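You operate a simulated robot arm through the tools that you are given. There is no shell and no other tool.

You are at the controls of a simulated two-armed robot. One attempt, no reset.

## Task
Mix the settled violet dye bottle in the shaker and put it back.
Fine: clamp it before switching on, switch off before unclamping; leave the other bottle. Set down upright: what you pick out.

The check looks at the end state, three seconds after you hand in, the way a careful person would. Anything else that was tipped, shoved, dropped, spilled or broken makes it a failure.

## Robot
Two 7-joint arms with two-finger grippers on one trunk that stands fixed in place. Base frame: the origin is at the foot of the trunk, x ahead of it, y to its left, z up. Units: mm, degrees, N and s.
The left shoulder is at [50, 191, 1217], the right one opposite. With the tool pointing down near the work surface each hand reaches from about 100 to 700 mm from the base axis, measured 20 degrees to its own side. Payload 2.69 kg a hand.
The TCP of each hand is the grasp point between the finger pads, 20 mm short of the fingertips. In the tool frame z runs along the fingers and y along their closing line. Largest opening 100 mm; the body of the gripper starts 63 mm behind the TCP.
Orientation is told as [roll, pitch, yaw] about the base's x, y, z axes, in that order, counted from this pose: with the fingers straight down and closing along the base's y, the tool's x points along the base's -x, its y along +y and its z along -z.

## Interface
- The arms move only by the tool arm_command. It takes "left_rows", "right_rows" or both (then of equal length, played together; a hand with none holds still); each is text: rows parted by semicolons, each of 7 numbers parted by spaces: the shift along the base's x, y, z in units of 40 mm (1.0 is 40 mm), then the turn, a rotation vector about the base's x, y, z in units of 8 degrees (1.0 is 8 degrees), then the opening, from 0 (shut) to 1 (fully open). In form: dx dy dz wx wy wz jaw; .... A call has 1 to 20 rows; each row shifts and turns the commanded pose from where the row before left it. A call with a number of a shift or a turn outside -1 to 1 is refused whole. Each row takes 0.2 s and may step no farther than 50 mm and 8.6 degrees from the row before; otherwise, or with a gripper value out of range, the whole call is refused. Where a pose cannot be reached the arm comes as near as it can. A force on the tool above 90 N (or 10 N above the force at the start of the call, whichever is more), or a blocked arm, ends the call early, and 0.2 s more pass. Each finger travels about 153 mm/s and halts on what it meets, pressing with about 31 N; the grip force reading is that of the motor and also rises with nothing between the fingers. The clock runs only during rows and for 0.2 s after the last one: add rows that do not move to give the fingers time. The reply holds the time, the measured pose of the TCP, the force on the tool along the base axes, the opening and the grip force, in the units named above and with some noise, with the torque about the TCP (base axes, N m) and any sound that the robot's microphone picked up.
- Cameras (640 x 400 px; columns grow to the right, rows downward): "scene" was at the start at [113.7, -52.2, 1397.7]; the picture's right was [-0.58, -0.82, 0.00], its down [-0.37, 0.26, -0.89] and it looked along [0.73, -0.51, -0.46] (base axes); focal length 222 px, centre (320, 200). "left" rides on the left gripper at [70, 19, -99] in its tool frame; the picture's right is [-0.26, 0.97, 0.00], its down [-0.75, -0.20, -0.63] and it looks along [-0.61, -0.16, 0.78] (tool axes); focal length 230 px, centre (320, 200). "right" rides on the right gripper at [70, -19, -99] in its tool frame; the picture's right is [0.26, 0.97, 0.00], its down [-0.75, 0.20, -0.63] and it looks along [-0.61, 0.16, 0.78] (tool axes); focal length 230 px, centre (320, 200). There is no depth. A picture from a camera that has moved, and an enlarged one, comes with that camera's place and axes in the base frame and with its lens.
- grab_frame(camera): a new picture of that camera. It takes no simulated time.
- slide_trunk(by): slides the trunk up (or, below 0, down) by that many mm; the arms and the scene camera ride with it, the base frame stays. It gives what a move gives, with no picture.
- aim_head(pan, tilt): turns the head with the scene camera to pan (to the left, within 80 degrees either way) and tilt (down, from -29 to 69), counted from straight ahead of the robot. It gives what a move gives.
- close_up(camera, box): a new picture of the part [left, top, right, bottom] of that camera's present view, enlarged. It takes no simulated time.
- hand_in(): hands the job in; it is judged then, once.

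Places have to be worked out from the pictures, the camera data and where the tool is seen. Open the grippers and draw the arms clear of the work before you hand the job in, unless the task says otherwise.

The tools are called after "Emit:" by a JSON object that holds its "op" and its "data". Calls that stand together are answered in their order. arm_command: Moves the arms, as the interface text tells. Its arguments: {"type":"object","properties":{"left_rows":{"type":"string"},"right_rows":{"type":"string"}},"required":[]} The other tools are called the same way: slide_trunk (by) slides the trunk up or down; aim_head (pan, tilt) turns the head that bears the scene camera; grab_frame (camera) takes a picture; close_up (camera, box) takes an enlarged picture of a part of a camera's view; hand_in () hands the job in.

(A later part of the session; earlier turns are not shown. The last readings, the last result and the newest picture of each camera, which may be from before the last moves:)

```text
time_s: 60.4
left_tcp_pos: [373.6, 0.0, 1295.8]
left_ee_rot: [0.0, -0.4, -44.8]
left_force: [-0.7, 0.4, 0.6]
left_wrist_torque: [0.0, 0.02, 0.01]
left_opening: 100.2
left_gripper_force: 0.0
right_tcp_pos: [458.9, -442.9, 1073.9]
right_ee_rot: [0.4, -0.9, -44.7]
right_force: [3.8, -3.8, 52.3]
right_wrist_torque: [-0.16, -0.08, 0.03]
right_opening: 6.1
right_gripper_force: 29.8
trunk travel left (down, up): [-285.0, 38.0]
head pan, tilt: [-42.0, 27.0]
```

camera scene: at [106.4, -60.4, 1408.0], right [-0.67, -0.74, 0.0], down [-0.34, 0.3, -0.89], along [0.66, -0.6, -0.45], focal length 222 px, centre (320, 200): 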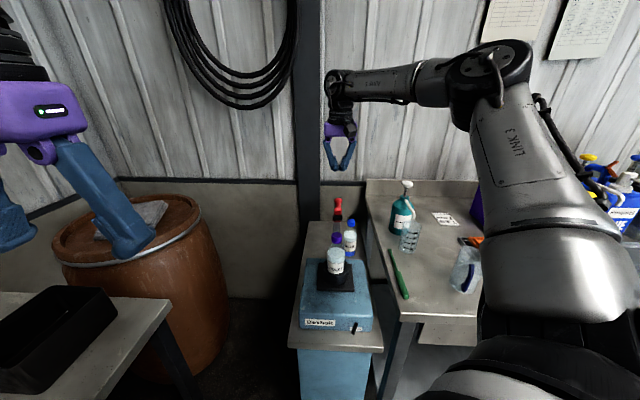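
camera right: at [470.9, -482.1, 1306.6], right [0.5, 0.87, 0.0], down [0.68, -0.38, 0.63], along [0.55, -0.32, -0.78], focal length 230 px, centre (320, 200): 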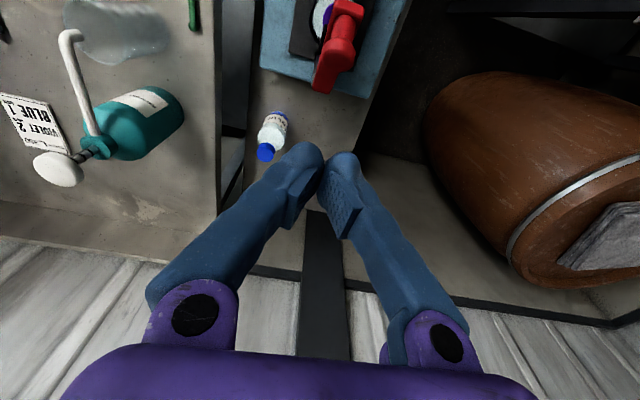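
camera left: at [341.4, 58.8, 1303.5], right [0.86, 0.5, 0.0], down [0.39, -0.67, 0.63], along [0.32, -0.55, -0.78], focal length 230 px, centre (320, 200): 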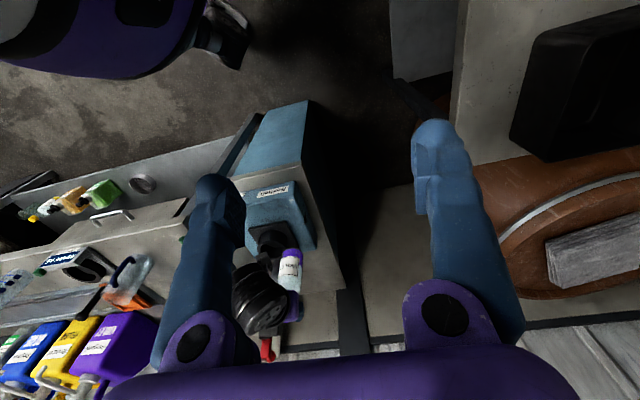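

At 52 N it moved less than 1 mm, so the clamp is fully closed on the bottle. I'll lift off, back away to in front of the shaker, and look at the switch.

Emit:
{"op": "arm_command", "data": {"right_rows": "0 0 0.3 0 0 0 0; 0 0 0.7 0 0 0 0; 0 0 0.7 0 0 0 0; -0.6 0.6 0 0 0 0 0; -0.6 0.6 0 0 0 0 0; -0.6 0.6 0 0 0 0 0; -0.6 0.6 -0.2 0 0 0 0; -0.4 0.4 -0.7 0 0 0 0; 0 0 -0.9 0 0 0 0; 0 0 -0.9 0 0 0 0; 0 0 0 0 0 0 0"}}

Emit:
{"op": "grab_frame", "data": {"camera": "right"}}

Emit:
{"op": "close_up", "data": {"camera": "scene", "box": [290, 180, 390, 350]}}

Emit:
{"op": "close_up", "data": {"camera": "left", "box": [220, 180, 340, 330]}}

```text
time_s: 62.8
left_tcp_pos: [376.6, -4.4, 1293.6]
left_ee_rot: [-0.1, 0.0, -44.9]
left_force: [-0.2, 0.0, 0.3]
left_wrist_torque: [0.01, -0.05, 0.01]
left_opening: 100.2
left_gripper_force: 0.1
right_tcp_pos: [345.3, -332.2, 1025.9]
right_ee_rot: [-0.2, -0.1, -44.9]
right_force: [0.5, -0.8, 0.4]
right_wrist_torque: [0.01, -0.02, -0.03]
right_opening: 0.0
right_gripper_force: 29.7
trunk travel left (down, up): [-285.0, 38.0]
head pan, tilt: [-42.0, 27.0]
```

```text
taken
camera right: at [282.0, -295.5, 1123.9], right [0.5, 0.87, 0.0], down [0.67, -0.38, 0.63], along [0.55, -0.32, -0.78], focal length 230 px, centre (320, 200)
```

right: 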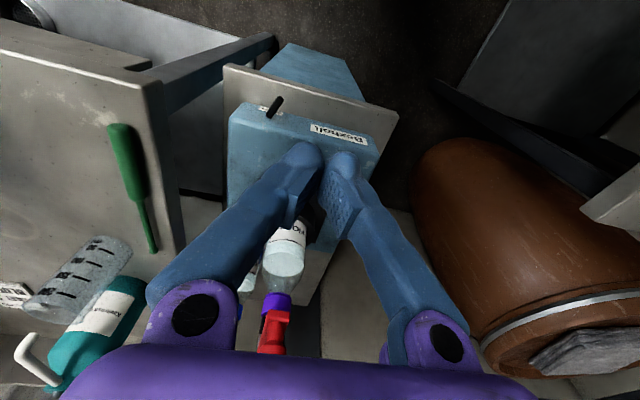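

```text
2.35 times, centred on (340, 265) of scene
camera zoom: at [106.5, -60.5, 1408.0], right [-0.67, -0.74, 0.0], down [-0.34, 0.3, -0.89], along [0.66, -0.6, -0.45], focal length 524 px, centre (273, 47)
```

zoom: 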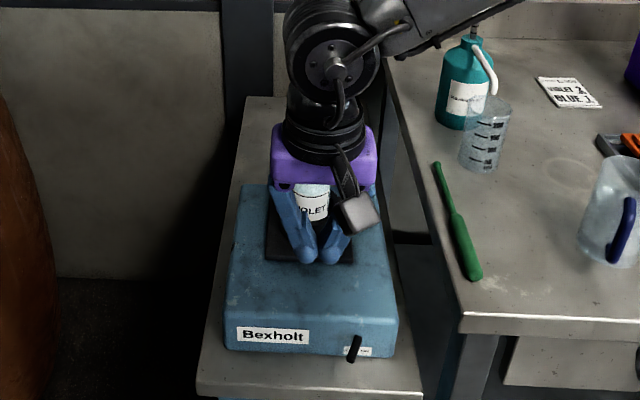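

```text
2.67 times, centred on (280, 255) of left
camera zoom: at [340.8, 59.2, 1393.7], right [0.86, 0.5, 0.0], down [0.39, -0.67, 0.63], along [0.32, -0.55, -0.78], focal length 614 px, centre (427, 53)
```

zoom: 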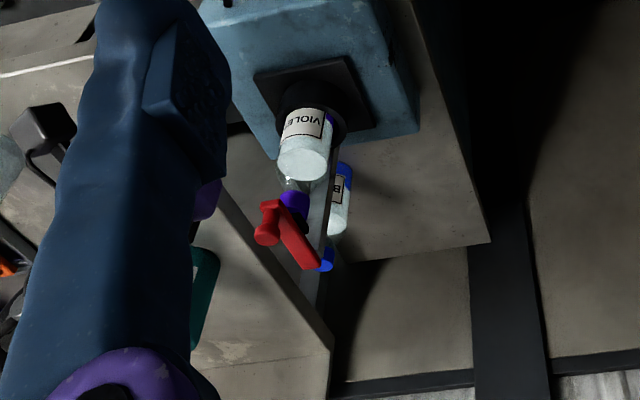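

The clamp is holding and the switch is in view. I'll enlarge it from the scene and right cameras to locate it exactly.

Emit:
{"op": "close_up", "data": {"camera": "right", "box": [240, 80, 320, 140]}}

Emit:
{"op": "close_up", "data": {"camera": "scene", "box": [350, 310, 400, 345]}}

```text
6.67 times, centred on (280, 110) of right
camera zoom: at [282.0, -295.5, 1123.9], right [0.5, 0.87, 0.0], down [0.67, -0.38, 0.63], along [0.55, -0.32, -0.78], focal length 1534 px, centre (587, 800)
```

zoom: 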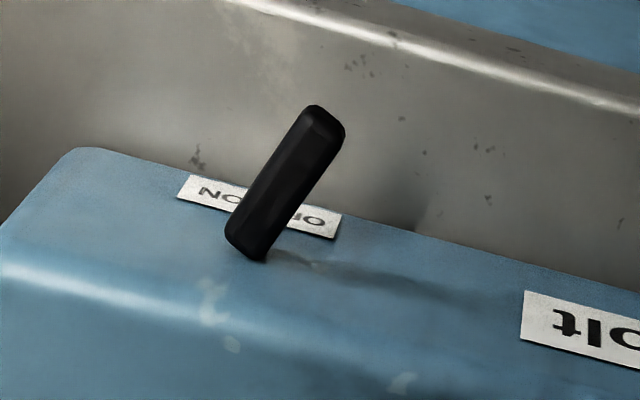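

```text
11.43 times, centred on (375, 328) of scene
camera zoom: at [106.5, -60.5, 1408.0], right [-0.67, -0.74, 0.0], down [-0.34, 0.3, -0.89], along [0.66, -0.6, -0.45], focal length 2543 px, centre (-309, -1257)
```

zoom: 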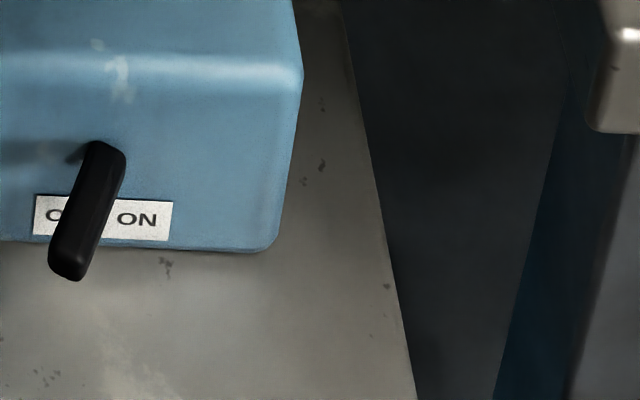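

The toggle's tip is at about (335, -391, 781) and its base at (344, -417, 792), leaning about 25° to OFF. I'll bring the closed fingers down on its left side, clear of the front face.

Emit:
{"op": "arm_command", "data": {"right_rows": "0.17 -0.39 -0.3 0 0 0 0; 0.17 -0.39 -0.8 0 0 0 0; 0 0 -1 0 0 0 0; 0 0 -1 0 0 0 0; 0 0 -1 0 0 0 0; 0 0 -1 0 0 0 0; 0 0 -0.55 0 0 0 0; 0 0 0 0 0 0 0"}}

Emit:
{"op": "grab_frame", "data": {"camera": "right"}}

Emit:
{"op": "close_up", "data": {"camera": "scene", "box": [300, 270, 400, 370]}}

```text
time_s: 64.6
left_tcp_pos: [376.9, -5.0, 1294.0]
left_ee_rot: [-0.1, 0.0, -44.9]
left_force: [-0.8, 0.5, -0.2]
left_wrist_torque: [-0.01, -0.02, 0.01]
left_opening: 99.8
left_gripper_force: 0.0
right_tcp_pos: [358.5, -368.4, 805.4]
right_ee_rot: [-0.2, 0.1, -44.8]
right_force: [0.0, 0.5, 0.6]
right_wrist_torque: [0.0, 0.0, 0.01]
right_opening: 0.0
right_gripper_force: 29.5
right hand out of reach, approached as far as the arm can: row 7
trunk travel left (down, up): [-285.0, 38.0]
head pan, tilt: [-42.0, 27.0]
```

```text
taken
camera right: at [295.7, -331.9, 903.8], right [0.5, 0.87, 0.0], down [0.68, -0.39, 0.63], along [0.54, -0.32, -0.78], focal length 230 px, centre (320, 200)
```

right: 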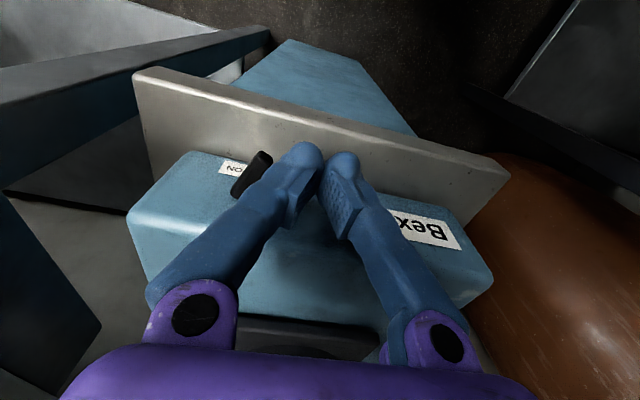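

```text
4.00 times, centred on (350, 320) of scene
camera zoom: at [107.0, -61.3, 1407.9], right [-0.67, -0.74, 0.0], down [-0.34, 0.3, -0.89], along [0.66, -0.6, -0.45], focal length 890 px, centre (200, -280)
```

zoom: 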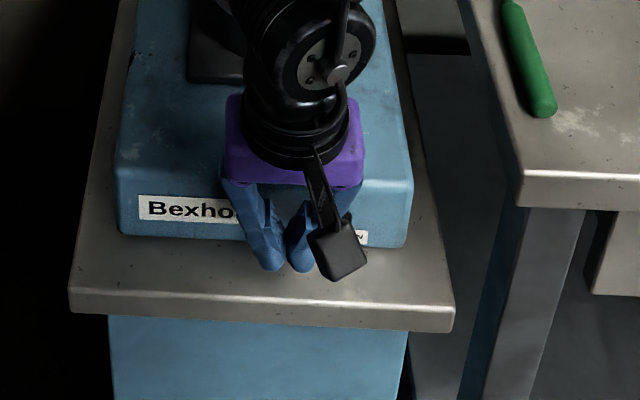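

The arm's own travel ran out at z 805. The position is good (f 514, about 30 mm left of the toggle), so I'll lower the trunk 18 mm to bring the fingertips level with the toggle.

Emit:
{"op": "slide_trunk", "data": {"by": -18}}

Emit:
{"op": "close_up", "data": {"camera": "right", "box": [200, 110, 380, 240]}}

Emit:
{"op": "close_up", "data": {"camera": "left", "box": [200, 130, 340, 260]}}

```text
time_s: 65.2
left_tcp_pos: [376.4, -4.9, 1276.6]
left_ee_rot: [-0.1, 0.1, -44.9]
left_force: [-1.3, 0.0, 0.3]
left_wrist_torque: [0.02, -0.04, 0.03]
left_opening: 100.0
left_gripper_force: 0.1
right_tcp_pos: [358.3, -367.6, 788.9]
right_ee_rot: [-0.2, -0.1, -44.8]
right_force: [0.3, 0.4, -0.4]
right_wrist_torque: [0.0, 0.03, 0.0]
right_opening: 0.0
right_gripper_force: 29.1
trunk travel left (down, up): [-267.0, 56.0]
head pan, tilt: [-42.0, 27.0]
```

```text
3.08 times, centred on (290, 175) of right
camera zoom: at [295.4, -331.3, 886.5], right [0.5, 0.87, 0.0], down [0.67, -0.38, 0.63], along [0.54, -0.32, -0.78], focal length 708 px, centre (412, 277)
```

zoom: 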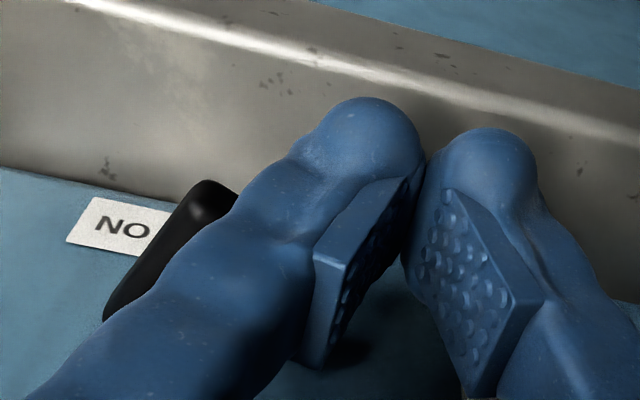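

```text
3.08 times, centred on (270, 195) of left
camera zoom: at [340.7, 59.3, 1375.7], right [0.86, 0.5, 0.0], down [0.39, -0.67, 0.63], along [0.32, -0.55, -0.78], focal length 708 px, centre (474, 215)
```

zoom: 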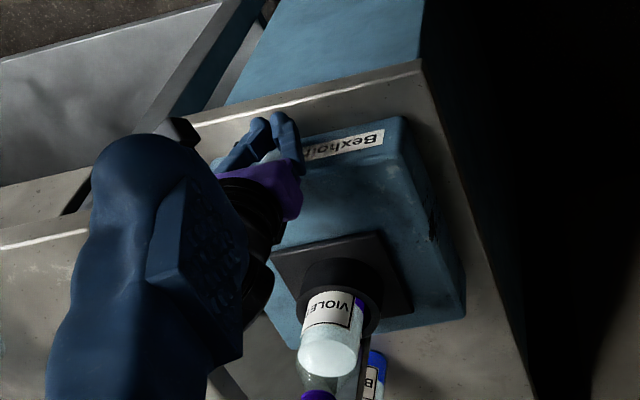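

The toggle is just to the right of the fingers. I'll push it slowly to the right toward ON, listening and watching the force.

Emit:
{"op": "arm_command", "data": {"right_rows": "-0.14 -0.14 0 0 0 0 0; -0.14 -0.14 0 0 0 0 0; -0.14 -0.14 0 0 0 0 0; 0 0 0 0 0 0 0"}}

Emit:
{"op": "close_up", "data": {"camera": "right", "box": [200, 110, 380, 240]}}

```text
time_s: 66.2
left_tcp_pos: [377.2, -3.3, 1275.1]
left_ee_rot: [0.0, 0.1, -44.8]
left_force: [-0.1, -0.7, -0.4]
left_wrist_torque: [-0.02, -0.01, 0.03]
left_opening: 99.8
left_gripper_force: 0.0
right_tcp_pos: [340.9, -385.9, 787.5]
right_ee_rot: [-0.2, 0.0, -44.8]
right_force: [1.3, 3.5, -0.6]
right_wrist_torque: [-0.02, -0.01, -0.02]
right_opening: 0.0
right_gripper_force: 29.7
trunk travel left (down, up): [-267.0, 56.0]
head pan, tilt: [-42.0, 27.0]
```

```text
3.08 times, centred on (290, 175) of right
camera zoom: at [278.4, -349.4, 886.2], right [0.5, 0.87, 0.0], down [0.68, -0.39, 0.63], along [0.54, -0.32, -0.78], focal length 708 px, centre (412, 277)
```

zoom: 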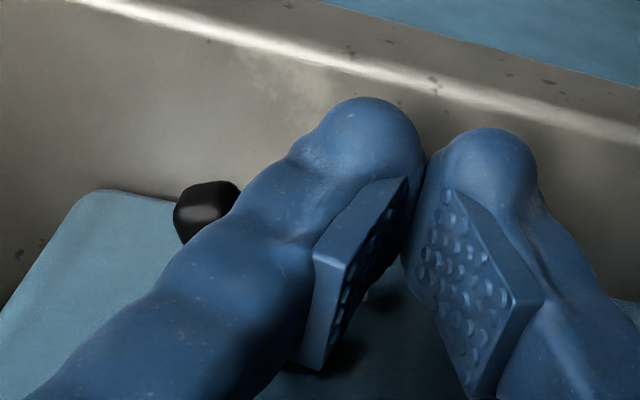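

The toggle is moving, at about 5 N, and is now near the middle of its throw. Pushing on.

Emit:
{"op": "arm_command", "data": {"right_rows": "-0.12 -0.12 0 0 0 0 0; -0.12 -0.12 0 0 0 0 0; 0 0 0 0 0 0 0"}}

Emit:
{"op": "close_up", "data": {"camera": "right", "box": [200, 110, 380, 240]}}

```text
time_s: 67.0
left_tcp_pos: [379.7, -0.2, 1276.3]
left_ee_rot: [-0.3, 0.0, -44.9]
left_force: [0.8, -0.1, 0.1]
left_wrist_torque: [0.01, 0.01, -0.03]
left_opening: 100.2
left_gripper_force: 0.1
right_tcp_pos: [338.2, -386.6, 791.2]
right_ee_rot: [1.0, 0.0, -44.4]
right_force: [33.5, 36.0, 1.5]
right_wrist_torque: [-0.34, 0.36, 0.43]
right_opening: 0.0
right_gripper_force: 29.9
trunk travel left (down, up): [-267.0, 56.0]
head pan, tilt: [-42.0, 27.0]
```

```text
3.08 times, centred on (290, 175) of right
camera zoom: at [274.4, -351.9, 888.6], right [0.49, 0.87, 0.02], down [0.67, -0.39, 0.63], along [0.56, -0.3, -0.77], focal length 708 px, centre (412, 277)
```

zoom: 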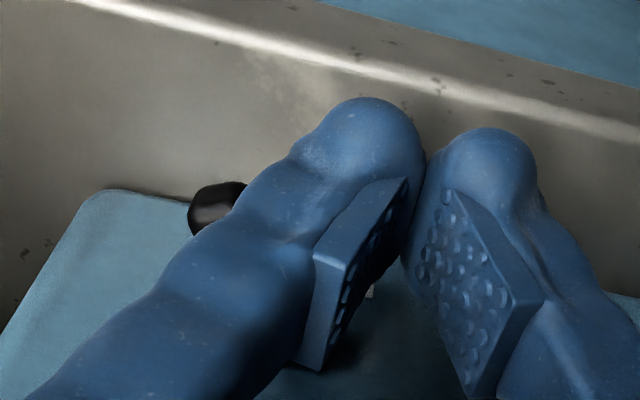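

The resistance rose to about 49 N, so the toggle seems to be at its stop. I'll back off and look at it, and check whether the shaker is running.

Emit:
{"op": "arm_command", "data": {"right_rows": "0.2 0.2 0 0 0 0 0; 0.4 0.4 0 0 0 0 0; 0.4 0.4 0 0 0 0 0; 0 0 0 0 0 0 0"}}

Emit:
{"op": "close_up", "data": {"camera": "right", "box": [160, 90, 380, 240]}}

Emit:
{"op": "close_up", "data": {"camera": "scene", "box": [300, 180, 400, 350]}}

Emit:
{"op": "close_up", "data": {"camera": "left", "box": [220, 180, 340, 330]}}

```text
time_s: 68.0
left_tcp_pos: [377.0, -3.5, 1276.0]
left_ee_rot: [-0.2, 0.0, -45.0]
left_force: [0.5, -0.2, 0.6]
left_wrist_torque: [0.01, 0.04, -0.01]
left_opening: 100.0
left_gripper_force: 0.0
right_tcp_pos: [371.7, -356.9, 793.6]
right_ee_rot: [-0.3, 0.0, -44.7]
right_force: [-0.1, -0.4, -0.2]
right_wrist_torque: [-0.03, 0.03, -0.03]
right_opening: 0.0
right_gripper_force: 29.6
right hand out of reach, approached as far as the arm can: row 3
trunk travel left (down, up): [-267.0, 56.0]
head pan, tilt: [-42.0, 27.0]
```

```text
2.67 times, centred on (270, 165) of right
camera zoom: at [308.5, -319.2, 891.4], right [0.5, 0.87, -0.01], down [0.68, -0.38, 0.63], along [0.54, -0.32, -0.78], focal length 614 px, centre (453, 293)
```

zoom: 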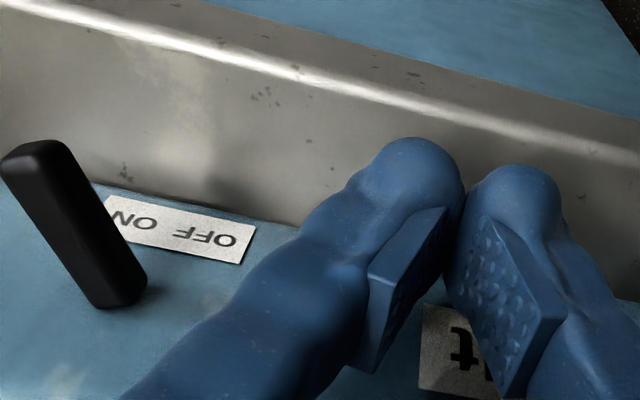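

```text
2.35 times, centred on (350, 265) of scene
camera zoom: at [107.4, -60.4, 1389.9], right [-0.67, -0.74, 0.0], down [-0.34, 0.3, -0.89], along [0.66, -0.6, -0.45], focal length 524 px, centre (249, 47)
```

zoom: 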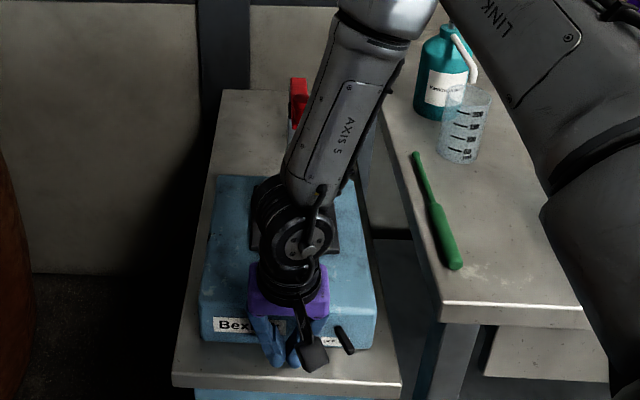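

```text
2.67 times, centred on (280, 255) of left
camera zoom: at [341.6, 59.2, 1375.4], right [0.86, 0.5, 0.0], down [0.39, -0.67, 0.63], along [0.32, -0.55, -0.78], focal length 614 px, centre (427, 53)
```

zoom: 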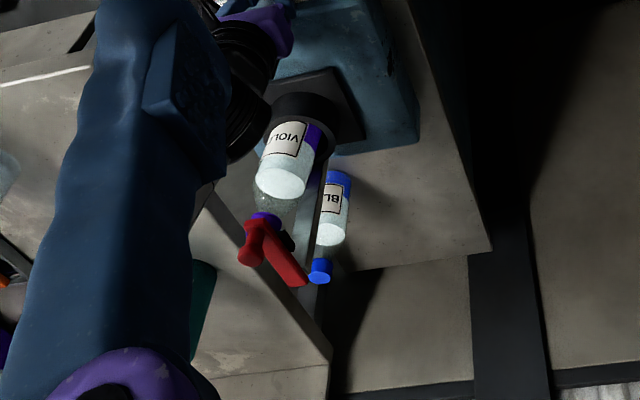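

The toggle now leans to ON, and the cup with its bottle and clamp has visibly shifted in the left view, so the shaker is running. I'll hold still and let it mix for 4 s.

Emit:
{"op": "arm_command", "data": {"right_rows": "0 0 0 0 0 0 0; 0 0 0 0 0 0 0; 0 0 0 0 0 0 0; 0 0 0 0 0 0 0; 0 0 0 0 0 0 0; 0 0 0 0 0 0 0; 0 0 0 0 0 0 0; 0 0 0 0 0 0 0; 0 0 0 0 0 0 0; 0 0 0 0 0 0 0; 0 0 0 0 0 0 0; 0 0 0 0 0 0 0; 0 0 0 0 0 0 0; 0 0 0 0 0 0 0; 0 0 0 0 0 0 0; 0 0 0 0 0 0 0; 0 0 0 0 0 0 0; 0 0 0 0 0 0 0; 0 0 0 0 0 0 0; 0 0 0 0 0 0 0"}}

Emit:
{"op": "close_up", "data": {"camera": "left", "box": [240, 200, 330, 300]}}

Emit:
{"op": "close_up", "data": {"camera": "scene", "box": [310, 180, 400, 350]}}

```text
time_s: 72.2
left_tcp_pos: [375.6, -4.0, 1276.7]
left_ee_rot: [-0.1, -0.1, -44.9]
left_force: [0.5, 0.2, 0.3]
left_wrist_torque: [0.0, 0.0, 0.02]
left_opening: 99.7
left_gripper_force: 0.1
right_tcp_pos: [372.1, -355.6, 792.9]
right_ee_rot: [-0.2, 0.0, -44.8]
right_force: [0.2, 0.1, 0.3]
right_wrist_torque: [-0.04, -0.01, 0.01]
right_opening: 0.0
right_gripper_force: 28.8
trunk travel left (down, up): [-267.0, 56.0]
head pan, tilt: [-42.0, 27.0]
```

```text
4.00 times, centred on (285, 250) of left
camera zoom: at [341.2, 59.0, 1375.6], right [0.86, 0.5, 0.0], down [0.39, -0.67, 0.63], along [0.32, -0.55, -0.78], focal length 920 px, centre (460, 0)
```

zoom: 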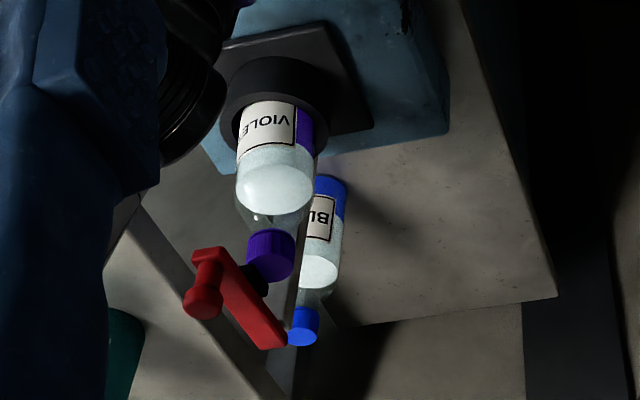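

```text
2.35 times, centred on (355, 265) of scene
camera zoom: at [106.9, -60.7, 1390.0], right [-0.67, -0.74, 0.0], down [-0.34, 0.3, -0.89], along [0.66, -0.6, -0.45], focal length 524 px, centre (238, 47)
```

zoom: 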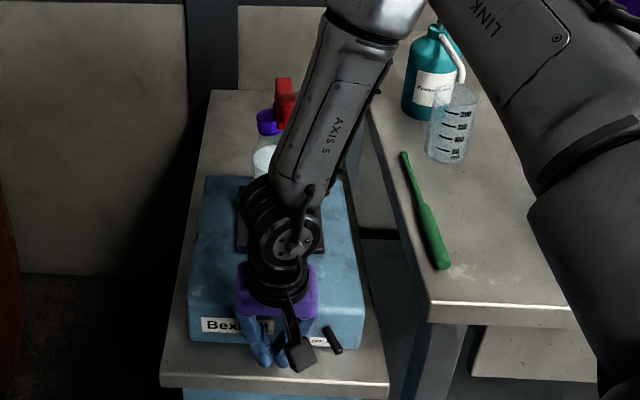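

The layer is still visible, so it needs longer. I'll wait another 4 s and compare.

Emit:
{"op": "arm_command", "data": {"right_rows": "0 0 0 0 0 0 0; 0 0 0 0 0 0 0; 0 0 0 0 0 0 0; 0 0 0 0 0 0 0; 0 0 0 0 0 0 0; 0 0 0 0 0 0 0; 0 0 0 0 0 0 0; 0 0 0 0 0 0 0; 0 0 0 0 0 0 0; 0 0 0 0 0 0 0; 0 0 0 0 0 0 0; 0 0 0 0 0 0 0; 0 0 0 0 0 0 0; 0 0 0 0 0 0 0; 0 0 0 0 0 0 0; 0 0 0 0 0 0 0; 0 0 0 0 0 0 0; 0 0 0 0 0 0 0; 0 0 0 0 0 0 0; 0 0 0 0 0 0 0"}}

Emit:
{"op": "close_up", "data": {"camera": "left", "box": [240, 200, 330, 300]}}

Emit:
{"op": "close_up", "data": {"camera": "scene", "box": [310, 180, 400, 350]}}

```text
time_s: 76.4
left_tcp_pos: [376.6, -3.5, 1277.1]
left_ee_rot: [0.1, 0.1, -45.0]
left_force: [-0.6, 0.0, -0.3]
left_wrist_torque: [0.02, -0.01, 0.01]
left_opening: 100.0
left_gripper_force: 0.0
right_tcp_pos: [371.3, -355.8, 792.3]
right_ee_rot: [-0.2, 0.0, -44.9]
right_force: [0.0, -0.1, 0.0]
right_wrist_torque: [-0.04, -0.03, 0.0]
right_opening: 0.2
right_gripper_force: 29.4
trunk travel left (down, up): [-267.0, 56.0]
head pan, tilt: [-42.0, 27.0]
```

```text
4.00 times, centred on (285, 250) of left
camera zoom: at [341.2, 59.0, 1375.6], right [0.86, 0.5, 0.0], down [0.39, -0.67, 0.63], along [0.32, -0.55, -0.78], focal length 920 px, centre (460, 0)
```

zoom: 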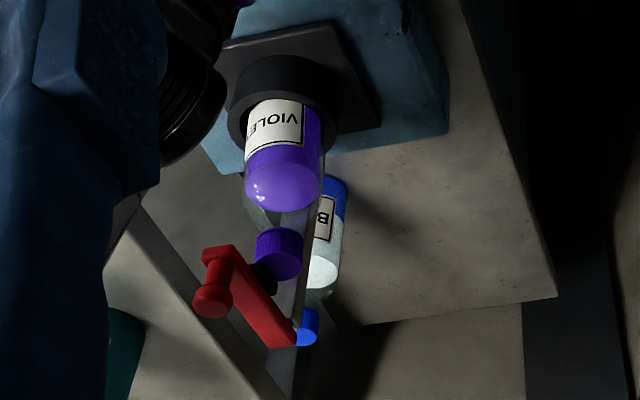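

```text
2.35 times, centred on (355, 265) of scene
camera zoom: at [106.9, -60.7, 1390.0], right [-0.67, -0.74, 0.0], down [-0.34, 0.3, -0.89], along [0.66, -0.6, -0.45], focal length 524 px, centre (238, 47)
```

zoom: 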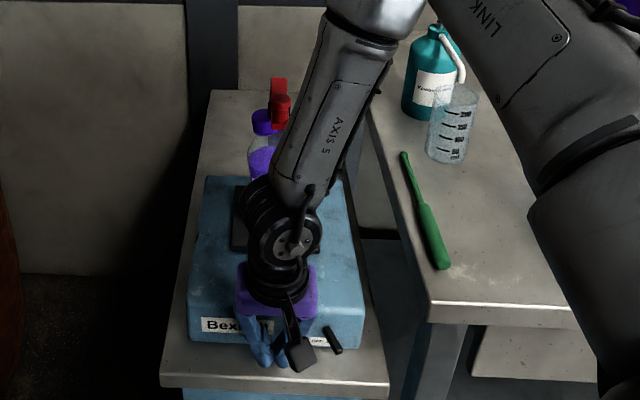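

The whole bottle has turned violet, so it is mixed. Now to switch off: I'll lift over the toggle to its right side.

Emit:
{"op": "arm_command", "data": {"right_rows": "0 0 0.8 0 0 0 0; 0 0 0.8 0 0 0 0; 0 0 0.6 0 0 0 0; -0.555 -0.533 0 0 0 0 0; -0.555 -0.533 0 0 0 0 0; -0.555 -0.533 0 0 0 0 0; -0.555 -0.533 0 0 0 0 0; 0 0 0 0 0 0 0"}}

Emit:
{"op": "slide_trunk", "data": {"by": -40}}

Emit:
{"op": "grab_frame", "data": {"camera": "right"}}

Emit:
{"op": "grab_frame", "data": {"camera": "scene"}}

Emit:
{"op": "close_up", "data": {"camera": "left", "box": [220, 160, 340, 310]}}

```text
time_s: 78.2
left_tcp_pos: [375.5, -4.1, 1276.8]
left_ee_rot: [-0.1, -0.1, -44.9]
left_force: [-0.4, 0.1, 0.5]
left_wrist_torque: [0.01, -0.02, 0.02]
left_opening: 100.0
left_gripper_force: 0.0
right_tcp_pos: [280.2, -442.3, 879.3]
right_ee_rot: [-0.3, 0.0, -44.7]
right_force: [0.0, 0.4, 0.3]
right_wrist_torque: [-0.01, 0.02, 0.02]
right_opening: 0.0
right_gripper_force: 29.4
trunk travel left (down, up): [-267.0, 56.0]
head pan, tilt: [-42.0, 27.0]
```

```text
time_s: 79.0
left_tcp_pos: [376.9, -3.1, 1236.0]
left_ee_rot: [-0.1, 0.0, -44.9]
left_force: [0.8, -0.2, 0.4]
left_wrist_torque: [0.0, -0.04, 0.01]
left_opening: 100.1
left_gripper_force: 0.0
right_tcp_pos: [281.7, -442.2, 839.3]
right_ee_rot: [-0.1, -0.1, -44.8]
right_force: [2.2, 3.2, -1.1]
right_wrist_torque: [-0.19, 0.16, -0.04]
right_opening: 0.1
right_gripper_force: 29.6
trunk travel left (down, up): [-227.0, 96.0]
head pan, tilt: [-42.0, 27.0]
```

```text
taken
camera right: at [218.5, -405.8, 938.8], right [0.5, 0.87, 0.0], down [0.67, -0.38, 0.63], along [0.55, -0.32, -0.78], focal length 230 px, centre (320, 200)
```

right: 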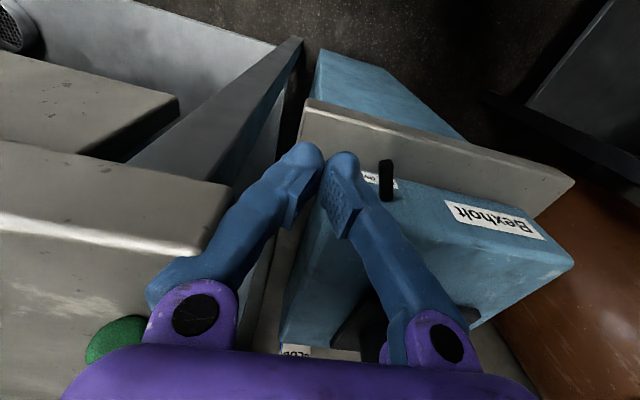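

```text
taken
camera scene: at [107.2, -60.5, 1349.9], right [-0.67, -0.74, 0.0], down [-0.34, 0.3, -0.89], along [0.66, -0.6, -0.45], focal length 222 px, centre (320, 200)
```

scene: 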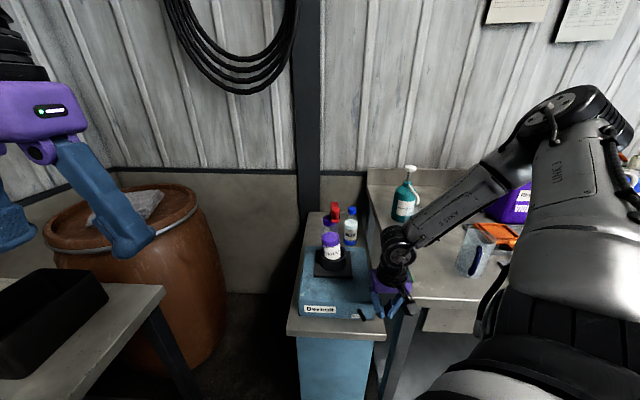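

```text
2.67 times, centred on (280, 235) of left
camera zoom: at [341.4, 59.2, 1335.5], right [0.86, 0.5, 0.0], down [0.39, -0.67, 0.63], along [0.32, -0.55, -0.78], focal length 614 px, centre (427, 107)
```

zoom: 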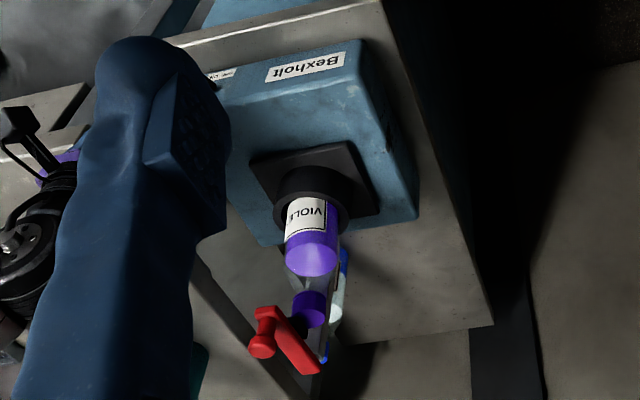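

There is a light side force here: the gripper's flank is touching the edge of the neighbouring bench. I'll move left at once and switch to another approach, straddling the toggle with open fingers and drawing it left with the right finger's inner face.

Emit:
{"op": "arm_command", "data": {"right_rows": "0.3 0.3 0.1 0 0 0 0; 0.4 0.4 0.1 0 0 0 0.3; 0.335 0.335 0 0 0 0 0.6; 0 0 0 0 0 0 0.6; 0 0 0 0 0 0 0.6"}}

Emit:
{"op": "grab_frame", "data": {"camera": "right"}}

Emit:
{"op": "aim_head", "data": {"pan": -55, "tilt": 35}}

Emit:
{"op": "grab_frame", "data": {"camera": "scene"}}

```text
time_s: 80.2
left_tcp_pos: [375.7, -2.9, 1237.0]
left_ee_rot: [-0.2, 0.0, -44.8]
left_force: [-0.4, 0.3, 0.4]
left_wrist_torque: [0.02, -0.01, 0.01]
left_opening: 100.1
left_gripper_force: 0.1
right_tcp_pos: [322.8, -400.8, 848.7]
right_ee_rot: [-0.3, 0.1, -44.8]
right_force: [0.8, 0.1, -0.1]
right_wrist_torque: [0.01, 0.01, -0.04]
right_opening: 60.0
right_gripper_force: 0.1
trunk travel left (down, up): [-227.0, 96.0]
head pan, tilt: [-42.0, 27.0]
```

```text
taken
camera right: at [260.4, -364.6, 947.3], right [0.5, 0.87, 0.0], down [0.68, -0.38, 0.63], along [0.54, -0.32, -0.78], focal length 230 px, centre (320, 200)
```

right: 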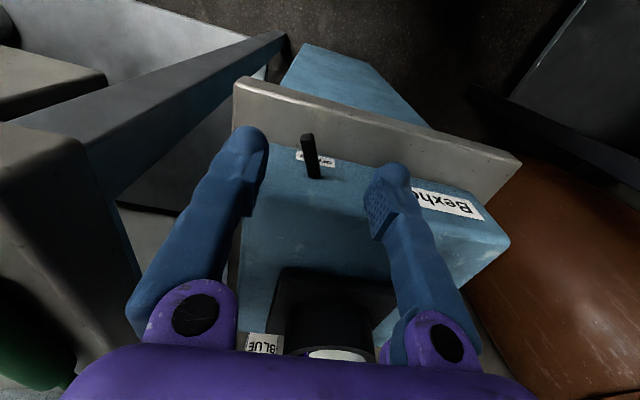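

```text
time_s: 81.0
left_tcp_pos: [375.7, -3.5, 1236.3]
left_ee_rot: [0.0, 0.1, -44.9]
left_force: [0.2, 0.4, -1.1]
left_wrist_torque: [0.02, 0.02, -0.02]
left_opening: 100.0
left_gripper_force: 0.1
right_tcp_pos: [322.6, -401.8, 848.7]
right_ee_rot: [-0.2, -0.1, -44.8]
right_force: [-0.1, 0.9, 0.0]
right_wrist_torque: [0.02, -0.02, -0.02]
right_opening: 60.0
right_gripper_force: 0.1
trunk travel left (down, up): [-227.0, 96.0]
head pan, tilt: [-55.0, 35.0]
```

```text
taken
camera scene: at [89.5, -71.5, 1337.4], right [-0.82, -0.57, 0.0], down [-0.33, 0.47, -0.82], along [0.47, -0.67, -0.57], focal length 222 px, centre (320, 200)
```

scene: 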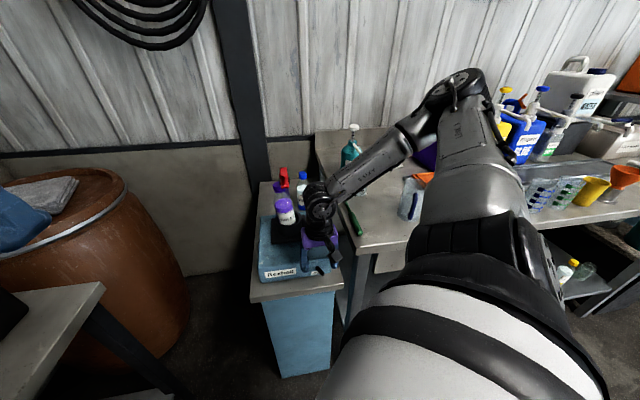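

The toggle stands between the open fingers with about 15 mm to spare on each side. I'll lower around it.

Emit:
{"op": "arm_command", "data": {"right_rows": "0 0 -0.5 0 0 0 0.6; 0 0 -0.5 0 0 0 0.6; 0 0 -0.5 0 0 0 0.6; 0 0 0 0 0 0 0.6"}}

Emit:
{"op": "grab_frame", "data": {"camera": "right"}}

```text
time_s: 82.0
left_tcp_pos: [376.8, -4.1, 1236.8]
left_ee_rot: [-0.1, 0.0, -44.9]
left_force: [0.6, 0.0, 0.3]
left_wrist_torque: [0.04, 0.01, 0.01]
left_opening: 99.7
left_gripper_force: 0.0
right_tcp_pos: [323.7, -401.3, 789.1]
right_ee_rot: [-0.1, -0.1, -44.8]
right_force: [0.2, 0.1, 0.1]
right_wrist_torque: [-0.01, 0.01, 0.01]
right_opening: 59.9
right_gripper_force: 0.0
trunk travel left (down, up): [-227.0, 96.0]
head pan, tilt: [-55.0, 35.0]
```

```text
taken
camera right: at [260.2, -364.6, 887.1], right [0.5, 0.87, 0.0], down [0.67, -0.38, 0.63], along [0.55, -0.32, -0.78], focal length 230 px, centre (320, 200)
```

right: 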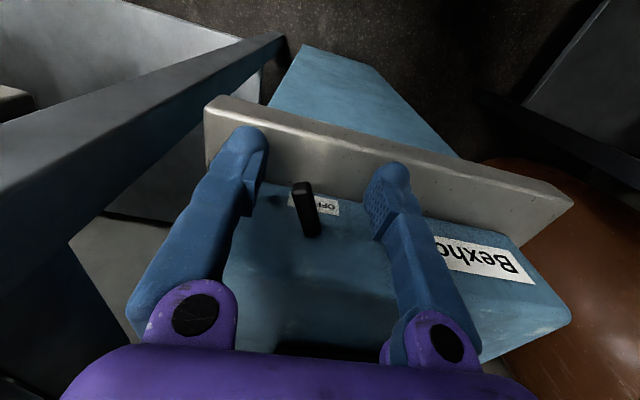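

Everything is clear. I'll draw the toggle left toward OFF in steps.

Emit:
{"op": "arm_command", "data": {"right_rows": "0.14 0.14 0 0 0 0 0.6; 0.14 0.14 0 0 0 0 0.6; 0.14 0.14 0 0 0 0 0.6; 0 0 0 0 0 0 0.6"}}

Emit:
{"op": "grab_frame", "data": {"camera": "right"}}

```text
time_s: 83.0
left_tcp_pos: [376.4, -3.9, 1236.6]
left_ee_rot: [0.0, 0.0, -44.9]
left_force: [0.5, 0.3, -0.8]
left_wrist_torque: [-0.02, 0.0, 0.0]
left_opening: 99.8
left_gripper_force: 0.2
right_tcp_pos: [339.6, -384.6, 787.1]
right_ee_rot: [-0.2, -0.2, -44.8]
right_force: [-0.3, -0.5, -0.4]
right_wrist_torque: [-0.01, 0.02, 0.01]
right_opening: 60.2
right_gripper_force: 0.1
trunk travel left (down, up): [-227.0, 96.0]
head pan, tilt: [-55.0, 35.0]
```

```text
taken
camera right: at [276.9, -348.6, 887.2], right [0.5, 0.87, 0.0], down [0.68, -0.38, 0.63], along [0.55, -0.32, -0.78], focal length 230 px, centre (320, 200)
```

right: 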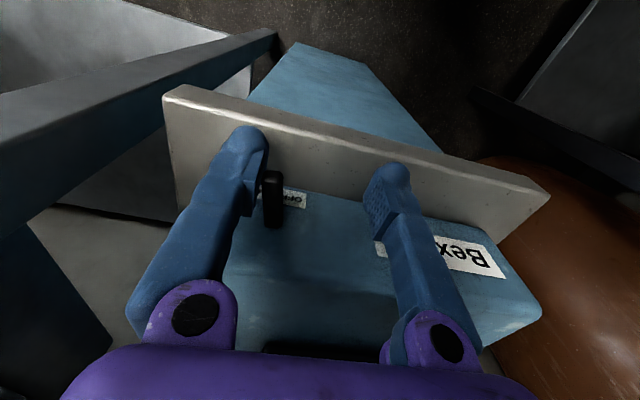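

The right finger is just touching the toggle. I'll continue left.

Emit:
{"op": "arm_command", "data": {"right_rows": "0.14 0.14 0 0 0 0 0.6; 0.14 0.14 0 0 0 0 0.6; 0 0 0 0 0 0 0.6"}}

Emit:
{"op": "grab_frame", "data": {"camera": "right"}}

```text
time_s: 83.8
left_tcp_pos: [376.0, -3.7, 1238.0]
left_ee_rot: [0.0, 0.0, -45.0]
left_force: [0.2, 0.1, 0.0]
left_wrist_torque: [0.01, 0.03, -0.02]
left_opening: 100.1
left_gripper_force: 0.1
right_tcp_pos: [349.6, -375.2, 789.1]
right_ee_rot: [-0.3, 0.0, -44.9]
right_force: [-7.9, -6.4, 2.3]
right_wrist_torque: [0.09, -0.02, -0.15]
right_opening: 64.8
right_gripper_force: 3.1
trunk travel left (down, up): [-227.0, 96.0]
head pan, tilt: [-55.0, 35.0]
```

```text
taken
camera right: at [287.0, -338.1, 886.9], right [0.5, 0.87, -0.01], down [0.68, -0.38, 0.63], along [0.54, -0.32, -0.78], focal length 230 px, centre (320, 200)
```

right: 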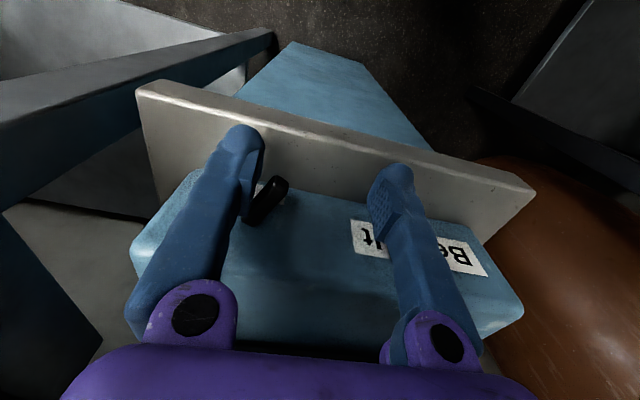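

The toggle now leans to OFF. I'll ease back a little and confirm with close-ups that it stays there and the cup has stopped.

Emit:
{"op": "arm_command", "data": {"right_rows": "-0.2 -0.2 0 0 0 0 0.6; -0.15 -0.15 0 0 0 0 0.6; 0 0 0 0 0 0 0.6"}}

Emit:
{"op": "close_up", "data": {"camera": "right", "box": [220, 120, 400, 250]}}

Emit:
{"op": "close_up", "data": {"camera": "left", "box": [240, 180, 340, 320]}}

Emit:
{"op": "arm_command", "data": {"right_rows": "0 0 0 0 0 0 0.6; 0 0 0 0 0 0 0.6"}}

Emit:
{"op": "close_up", "data": {"camera": "left", "box": [240, 180, 340, 320]}}

```text
time_s: 84.6
left_tcp_pos: [376.1, -4.7, 1237.0]
left_ee_rot: [-0.1, 0.0, -44.9]
left_force: [0.2, -0.7, -0.2]
left_wrist_torque: [-0.03, -0.03, -0.01]
left_opening: 99.9
left_gripper_force: 0.0
right_tcp_pos: [336.3, -386.8, 789.2]
right_ee_rot: [-0.1, 0.0, -44.6]
right_force: [0.2, -0.5, -0.1]
right_wrist_torque: [0.0, -0.01, -0.03]
right_opening: 60.0
right_gripper_force: 0.0
trunk travel left (down, up): [-227.0, 96.0]
head pan, tilt: [-55.0, 35.0]
```

```text
3.08 times, centred on (310, 185) of right
camera zoom: at [273.3, -350.1, 887.7], right [0.5, 0.87, 0.0], down [0.68, -0.38, 0.63], along [0.55, -0.32, -0.78], focal length 708 px, centre (351, 246)
```

zoom: 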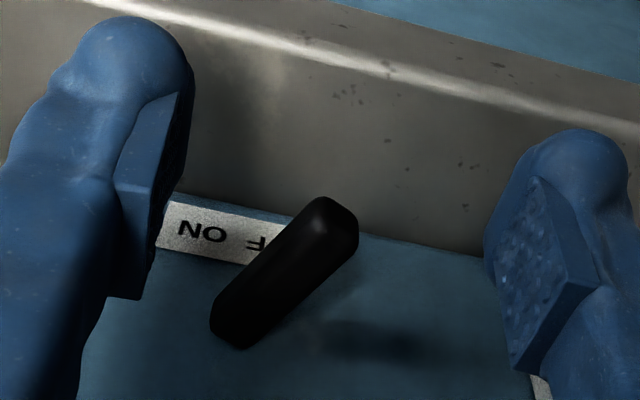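

```text
2.86 times, centred on (290, 250) of left
camera zoom: at [341.2, 59.0, 1335.5], right [0.86, 0.5, 0.0], down [0.39, -0.67, 0.63], along [0.32, -0.55, -0.78], focal length 657 px, centre (406, 57)
```

zoom: 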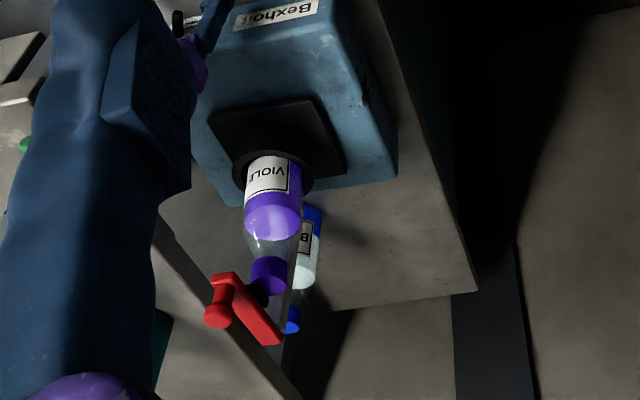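

```text
time_s: 85.2
left_tcp_pos: [376.8, -3.9, 1236.2]
left_ee_rot: [-0.1, 0.0, -44.8]
left_force: [-0.7, 0.4, 1.0]
left_wrist_torque: [-0.04, 0.0, 0.0]
left_opening: 100.1
left_gripper_force: 0.1
right_tcp_pos: [336.4, -386.1, 789.0]
right_ee_rot: [-0.2, 0.0, -44.7]
right_force: [0.1, -0.3, -0.3]
right_wrist_torque: [0.0, -0.01, -0.01]
right_opening: 60.1
right_gripper_force: 0.1
trunk travel left (down, up): [-227.0, 96.0]
head pan, tilt: [-55.0, 35.0]
```

```text
2.86 times, centred on (290, 250) of left
camera zoom: at [341.2, 59.0, 1335.6], right [0.86, 0.5, 0.0], down [0.39, -0.67, 0.63], along [0.32, -0.55, -0.78], focal length 657 px, centre (406, 57)
```

zoom: 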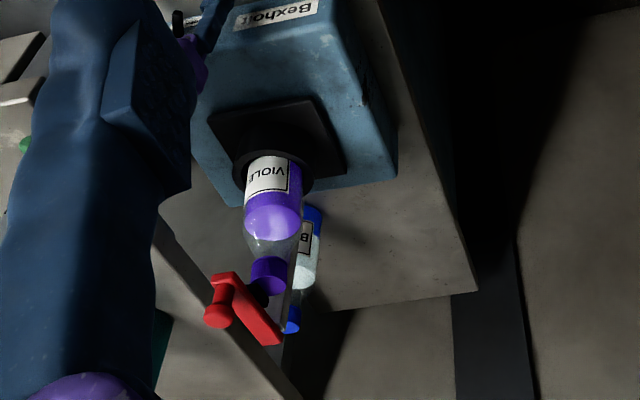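

The toggle reads OFF, and two frames 0.6 s apart are identical, so the shaker has stopped; the bottle is uniformly violet. Next I unclamp, pushing the arm up from beneath its tip with closed fingers. First I'll raise the hand and set the tool to tilt 70°.

Emit:
{"op": "arm_command", "data": {"right_rows": "0 0 0.9 0 0 0 0.6; 0 0 0.9 0 0 0 0.6; 0 0 0.9 0 0 0 0.6; 0.416 -0.02 0.63 0 0 0 0.3; 0.416 -0.02 0.63 0 0 0 0; 0.416 -0.02 0.63 0 0 0 0; 0.416 -0.02 0.63 0 0 0 0; 0 0 0 -0.6165 -0.621 0 0; 0 0 0 -0.6165 -0.621 0 0; 0 0 0 -0.6165 -0.621 0 0; 0 0 0 -0.6165 -0.621 0 0; 0 0 0 -0.6165 -0.621 0 0; 0 0 0 -0.6165 -0.621 0 0; 0 0 0 -0.6165 -0.621 0 0; 0 0 0 -0.6165 -0.621 0 0; 0 0 0 -0.6165 -0.621 0 0; 0 0 0 -0.6165 -0.621 0 0; 0 0 0 0 0 0 0"}}

Emit:
{"op": "grab_frame", "data": {"camera": "right"}}

Emit:
{"op": "grab_frame", "data": {"camera": "scene"}}

Emit:
{"op": "close_up", "data": {"camera": "left", "box": [220, 180, 340, 320]}}

```text
time_s: 89.0
left_tcp_pos: [376.1, -3.8, 1236.5]
left_ee_rot: [-0.2, 0.0, -44.9]
left_force: [-0.1, -0.4, 0.4]
left_wrist_torque: [-0.06, -0.02, 0.01]
left_opening: 100.1
left_gripper_force: 0.1
right_tcp_pos: [401.7, -390.3, 997.8]
right_ee_rot: [-0.1, -70.0, -44.9]
right_force: [0.6, 0.5, -0.4]
right_wrist_torque: [-0.02, 0.0, 0.0]
right_opening: 0.1
right_gripper_force: 29.8
trunk travel left (down, up): [-227.0, 96.0]
head pan, tilt: [-55.0, 35.0]
```

```text
taken
camera right: at [307.2, -320.0, 965.0], right [0.62, 0.74, -0.24], down [-0.1, 0.38, 0.92], along [0.78, -0.55, 0.31], focal length 230 px, centre (320, 200)
```

right: 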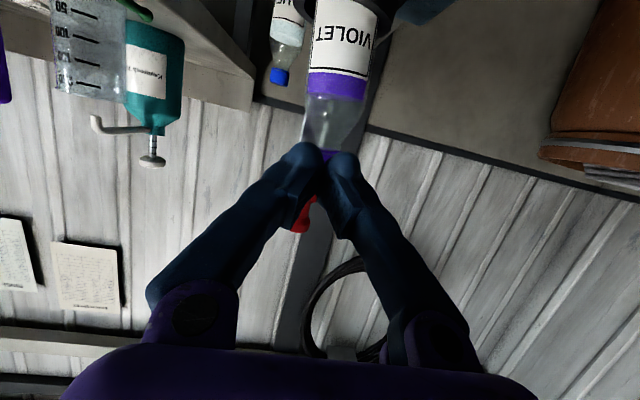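

```text
taken
camera scene: at [89.2, -71.3, 1337.4], right [-0.82, -0.57, 0.0], down [-0.33, 0.47, -0.82], along [0.47, -0.67, -0.57], focal length 222 px, centre (320, 200)
```

scene: 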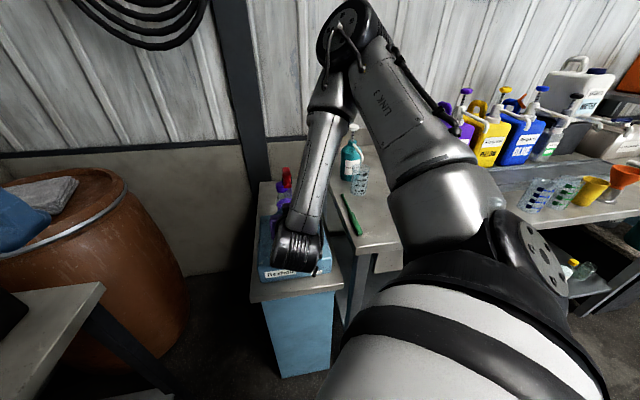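

```text
2.86 times, centred on (280, 250) of left
camera zoom: at [341.0, 59.2, 1335.6], right [0.86, 0.5, 0.0], down [0.39, -0.67, 0.63], along [0.32, -0.55, -0.78], focal length 657 px, centre (434, 57)
```

zoom: 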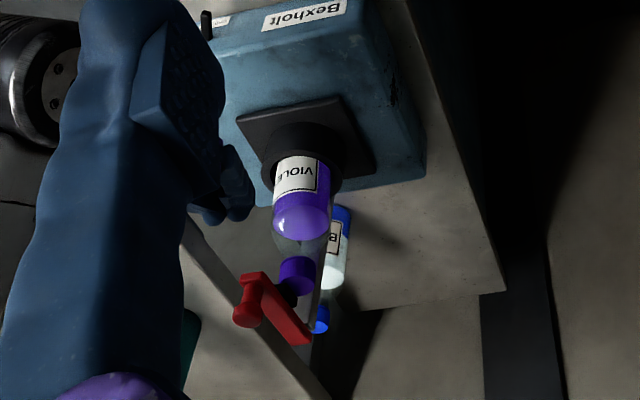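

The arm's tip is at about f 632 with its underside near z 1013, and the cap starts at f 665. I'll bring the closed fingertips in underneath, stopping short of the bottle.

Emit:
{"op": "arm_command", "data": {"right_rows": "0.38 -0.33 -0.16 0 0 0 0; 0.38 -0.33 -0.16 0 0 0 0; 0.25 -0.25 0 0 0 0 0; 0.25 -0.25 0 0 0 0 0; 0 0 0 0 0 0 0"}}

Emit:
{"op": "grab_frame", "data": {"camera": "right"}}

Emit:
{"op": "close_up", "data": {"camera": "left", "box": [220, 180, 340, 320]}}

```text
time_s: 90.2
left_tcp_pos: [375.5, -3.6, 1236.4]
left_ee_rot: [-0.1, 0.0, -44.8]
left_force: [0.2, -0.7, 0.4]
left_wrist_torque: [-0.01, 0.01, 0.01]
left_opening: 100.3
left_gripper_force: 0.0
right_tcp_pos: [454.1, -435.9, 983.9]
right_ee_rot: [-0.2, -70.2, -44.7]
right_force: [0.9, -0.2, -0.4]
right_wrist_torque: [-0.04, 0.01, 0.01]
right_opening: 0.2
right_gripper_force: 29.5
trunk travel left (down, up): [-227.0, 96.0]
head pan, tilt: [-55.0, 35.0]
```

```text
taken
camera right: at [358.1, -367.5, 952.0], right [0.62, 0.75, -0.24], down [-0.1, 0.38, 0.92], along [0.78, -0.55, 0.31], focal length 230 px, centre (320, 200)
```

right: 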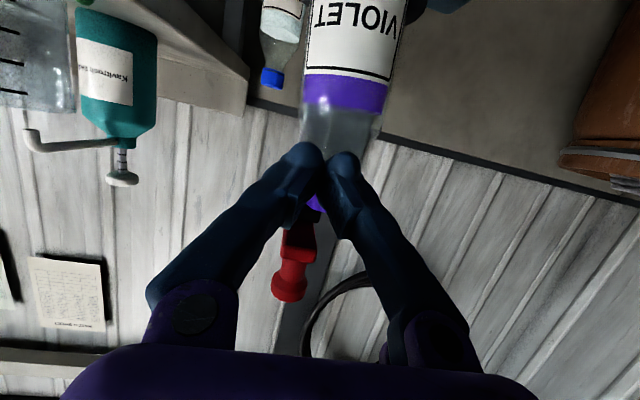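

```text
2.86 times, centred on (280, 250) of left
camera zoom: at [341.1, 59.1, 1335.6], right [0.86, 0.5, 0.0], down [0.39, -0.67, 0.63], along [0.32, -0.55, -0.78], focal length 657 px, centre (434, 57)
```

zoom: 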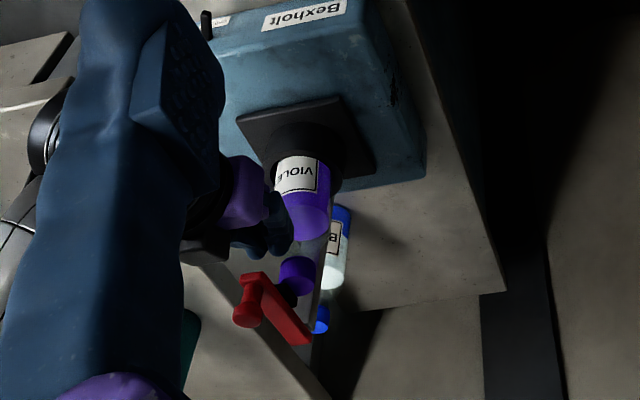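

The fingertips are under the arm tip, with the bottle's neck untouched. I'll lift slowly and watch the force.

Emit:
{"op": "arm_command", "data": {"right_rows": "0 0 0.2 0 0 0 0; 0 0 0.2 0 0 0 0; 0 0 0.15 0 0 0 0; 0 0 0 0 0 0 0"}}

Emit:
{"op": "grab_frame", "data": {"camera": "right"}}

Emit:
{"op": "close_up", "data": {"camera": "left", "box": [220, 180, 340, 320]}}

```text
time_s: 91.2
left_tcp_pos: [376.4, -3.8, 1237.5]
left_ee_rot: [-0.1, 0.0, -44.9]
left_force: [0.2, 0.5, 1.2]
left_wrist_torque: [0.0, 0.0, 0.0]
left_opening: 99.8
left_gripper_force: 0.1
right_tcp_pos: [452.2, -438.3, 1005.7]
right_ee_rot: [-0.1, -70.0, -44.8]
right_force: [-0.9, -1.0, -0.1]
right_wrist_torque: [0.01, 0.01, 0.01]
right_opening: 0.0
right_gripper_force: 29.4
trunk travel left (down, up): [-227.0, 96.0]
head pan, tilt: [-55.0, 35.0]
```

```text
taken
camera right: at [356.7, -368.0, 973.1], right [0.62, 0.75, -0.24], down [-0.1, 0.38, 0.92], along [0.78, -0.55, 0.31], focal length 230 px, centre (320, 200)
```

right: 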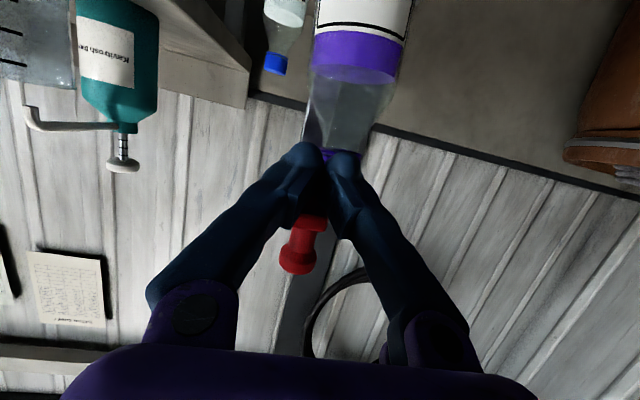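

```text
2.86 times, centred on (280, 250) of left
camera zoom: at [341.3, 59.0, 1335.5], right [0.86, 0.5, 0.0], down [0.39, -0.67, 0.63], along [0.32, -0.55, -0.78], focal length 657 px, centre (434, 57)
```

zoom: 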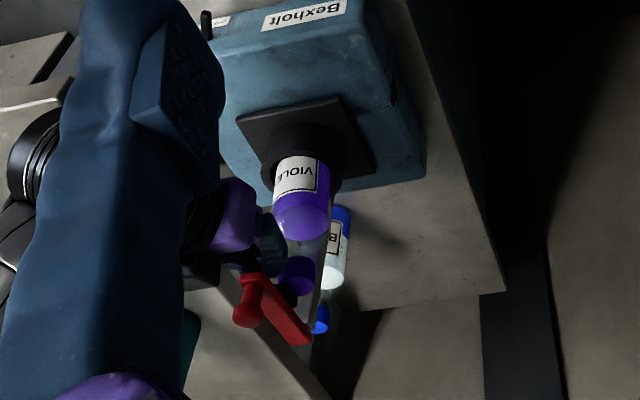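

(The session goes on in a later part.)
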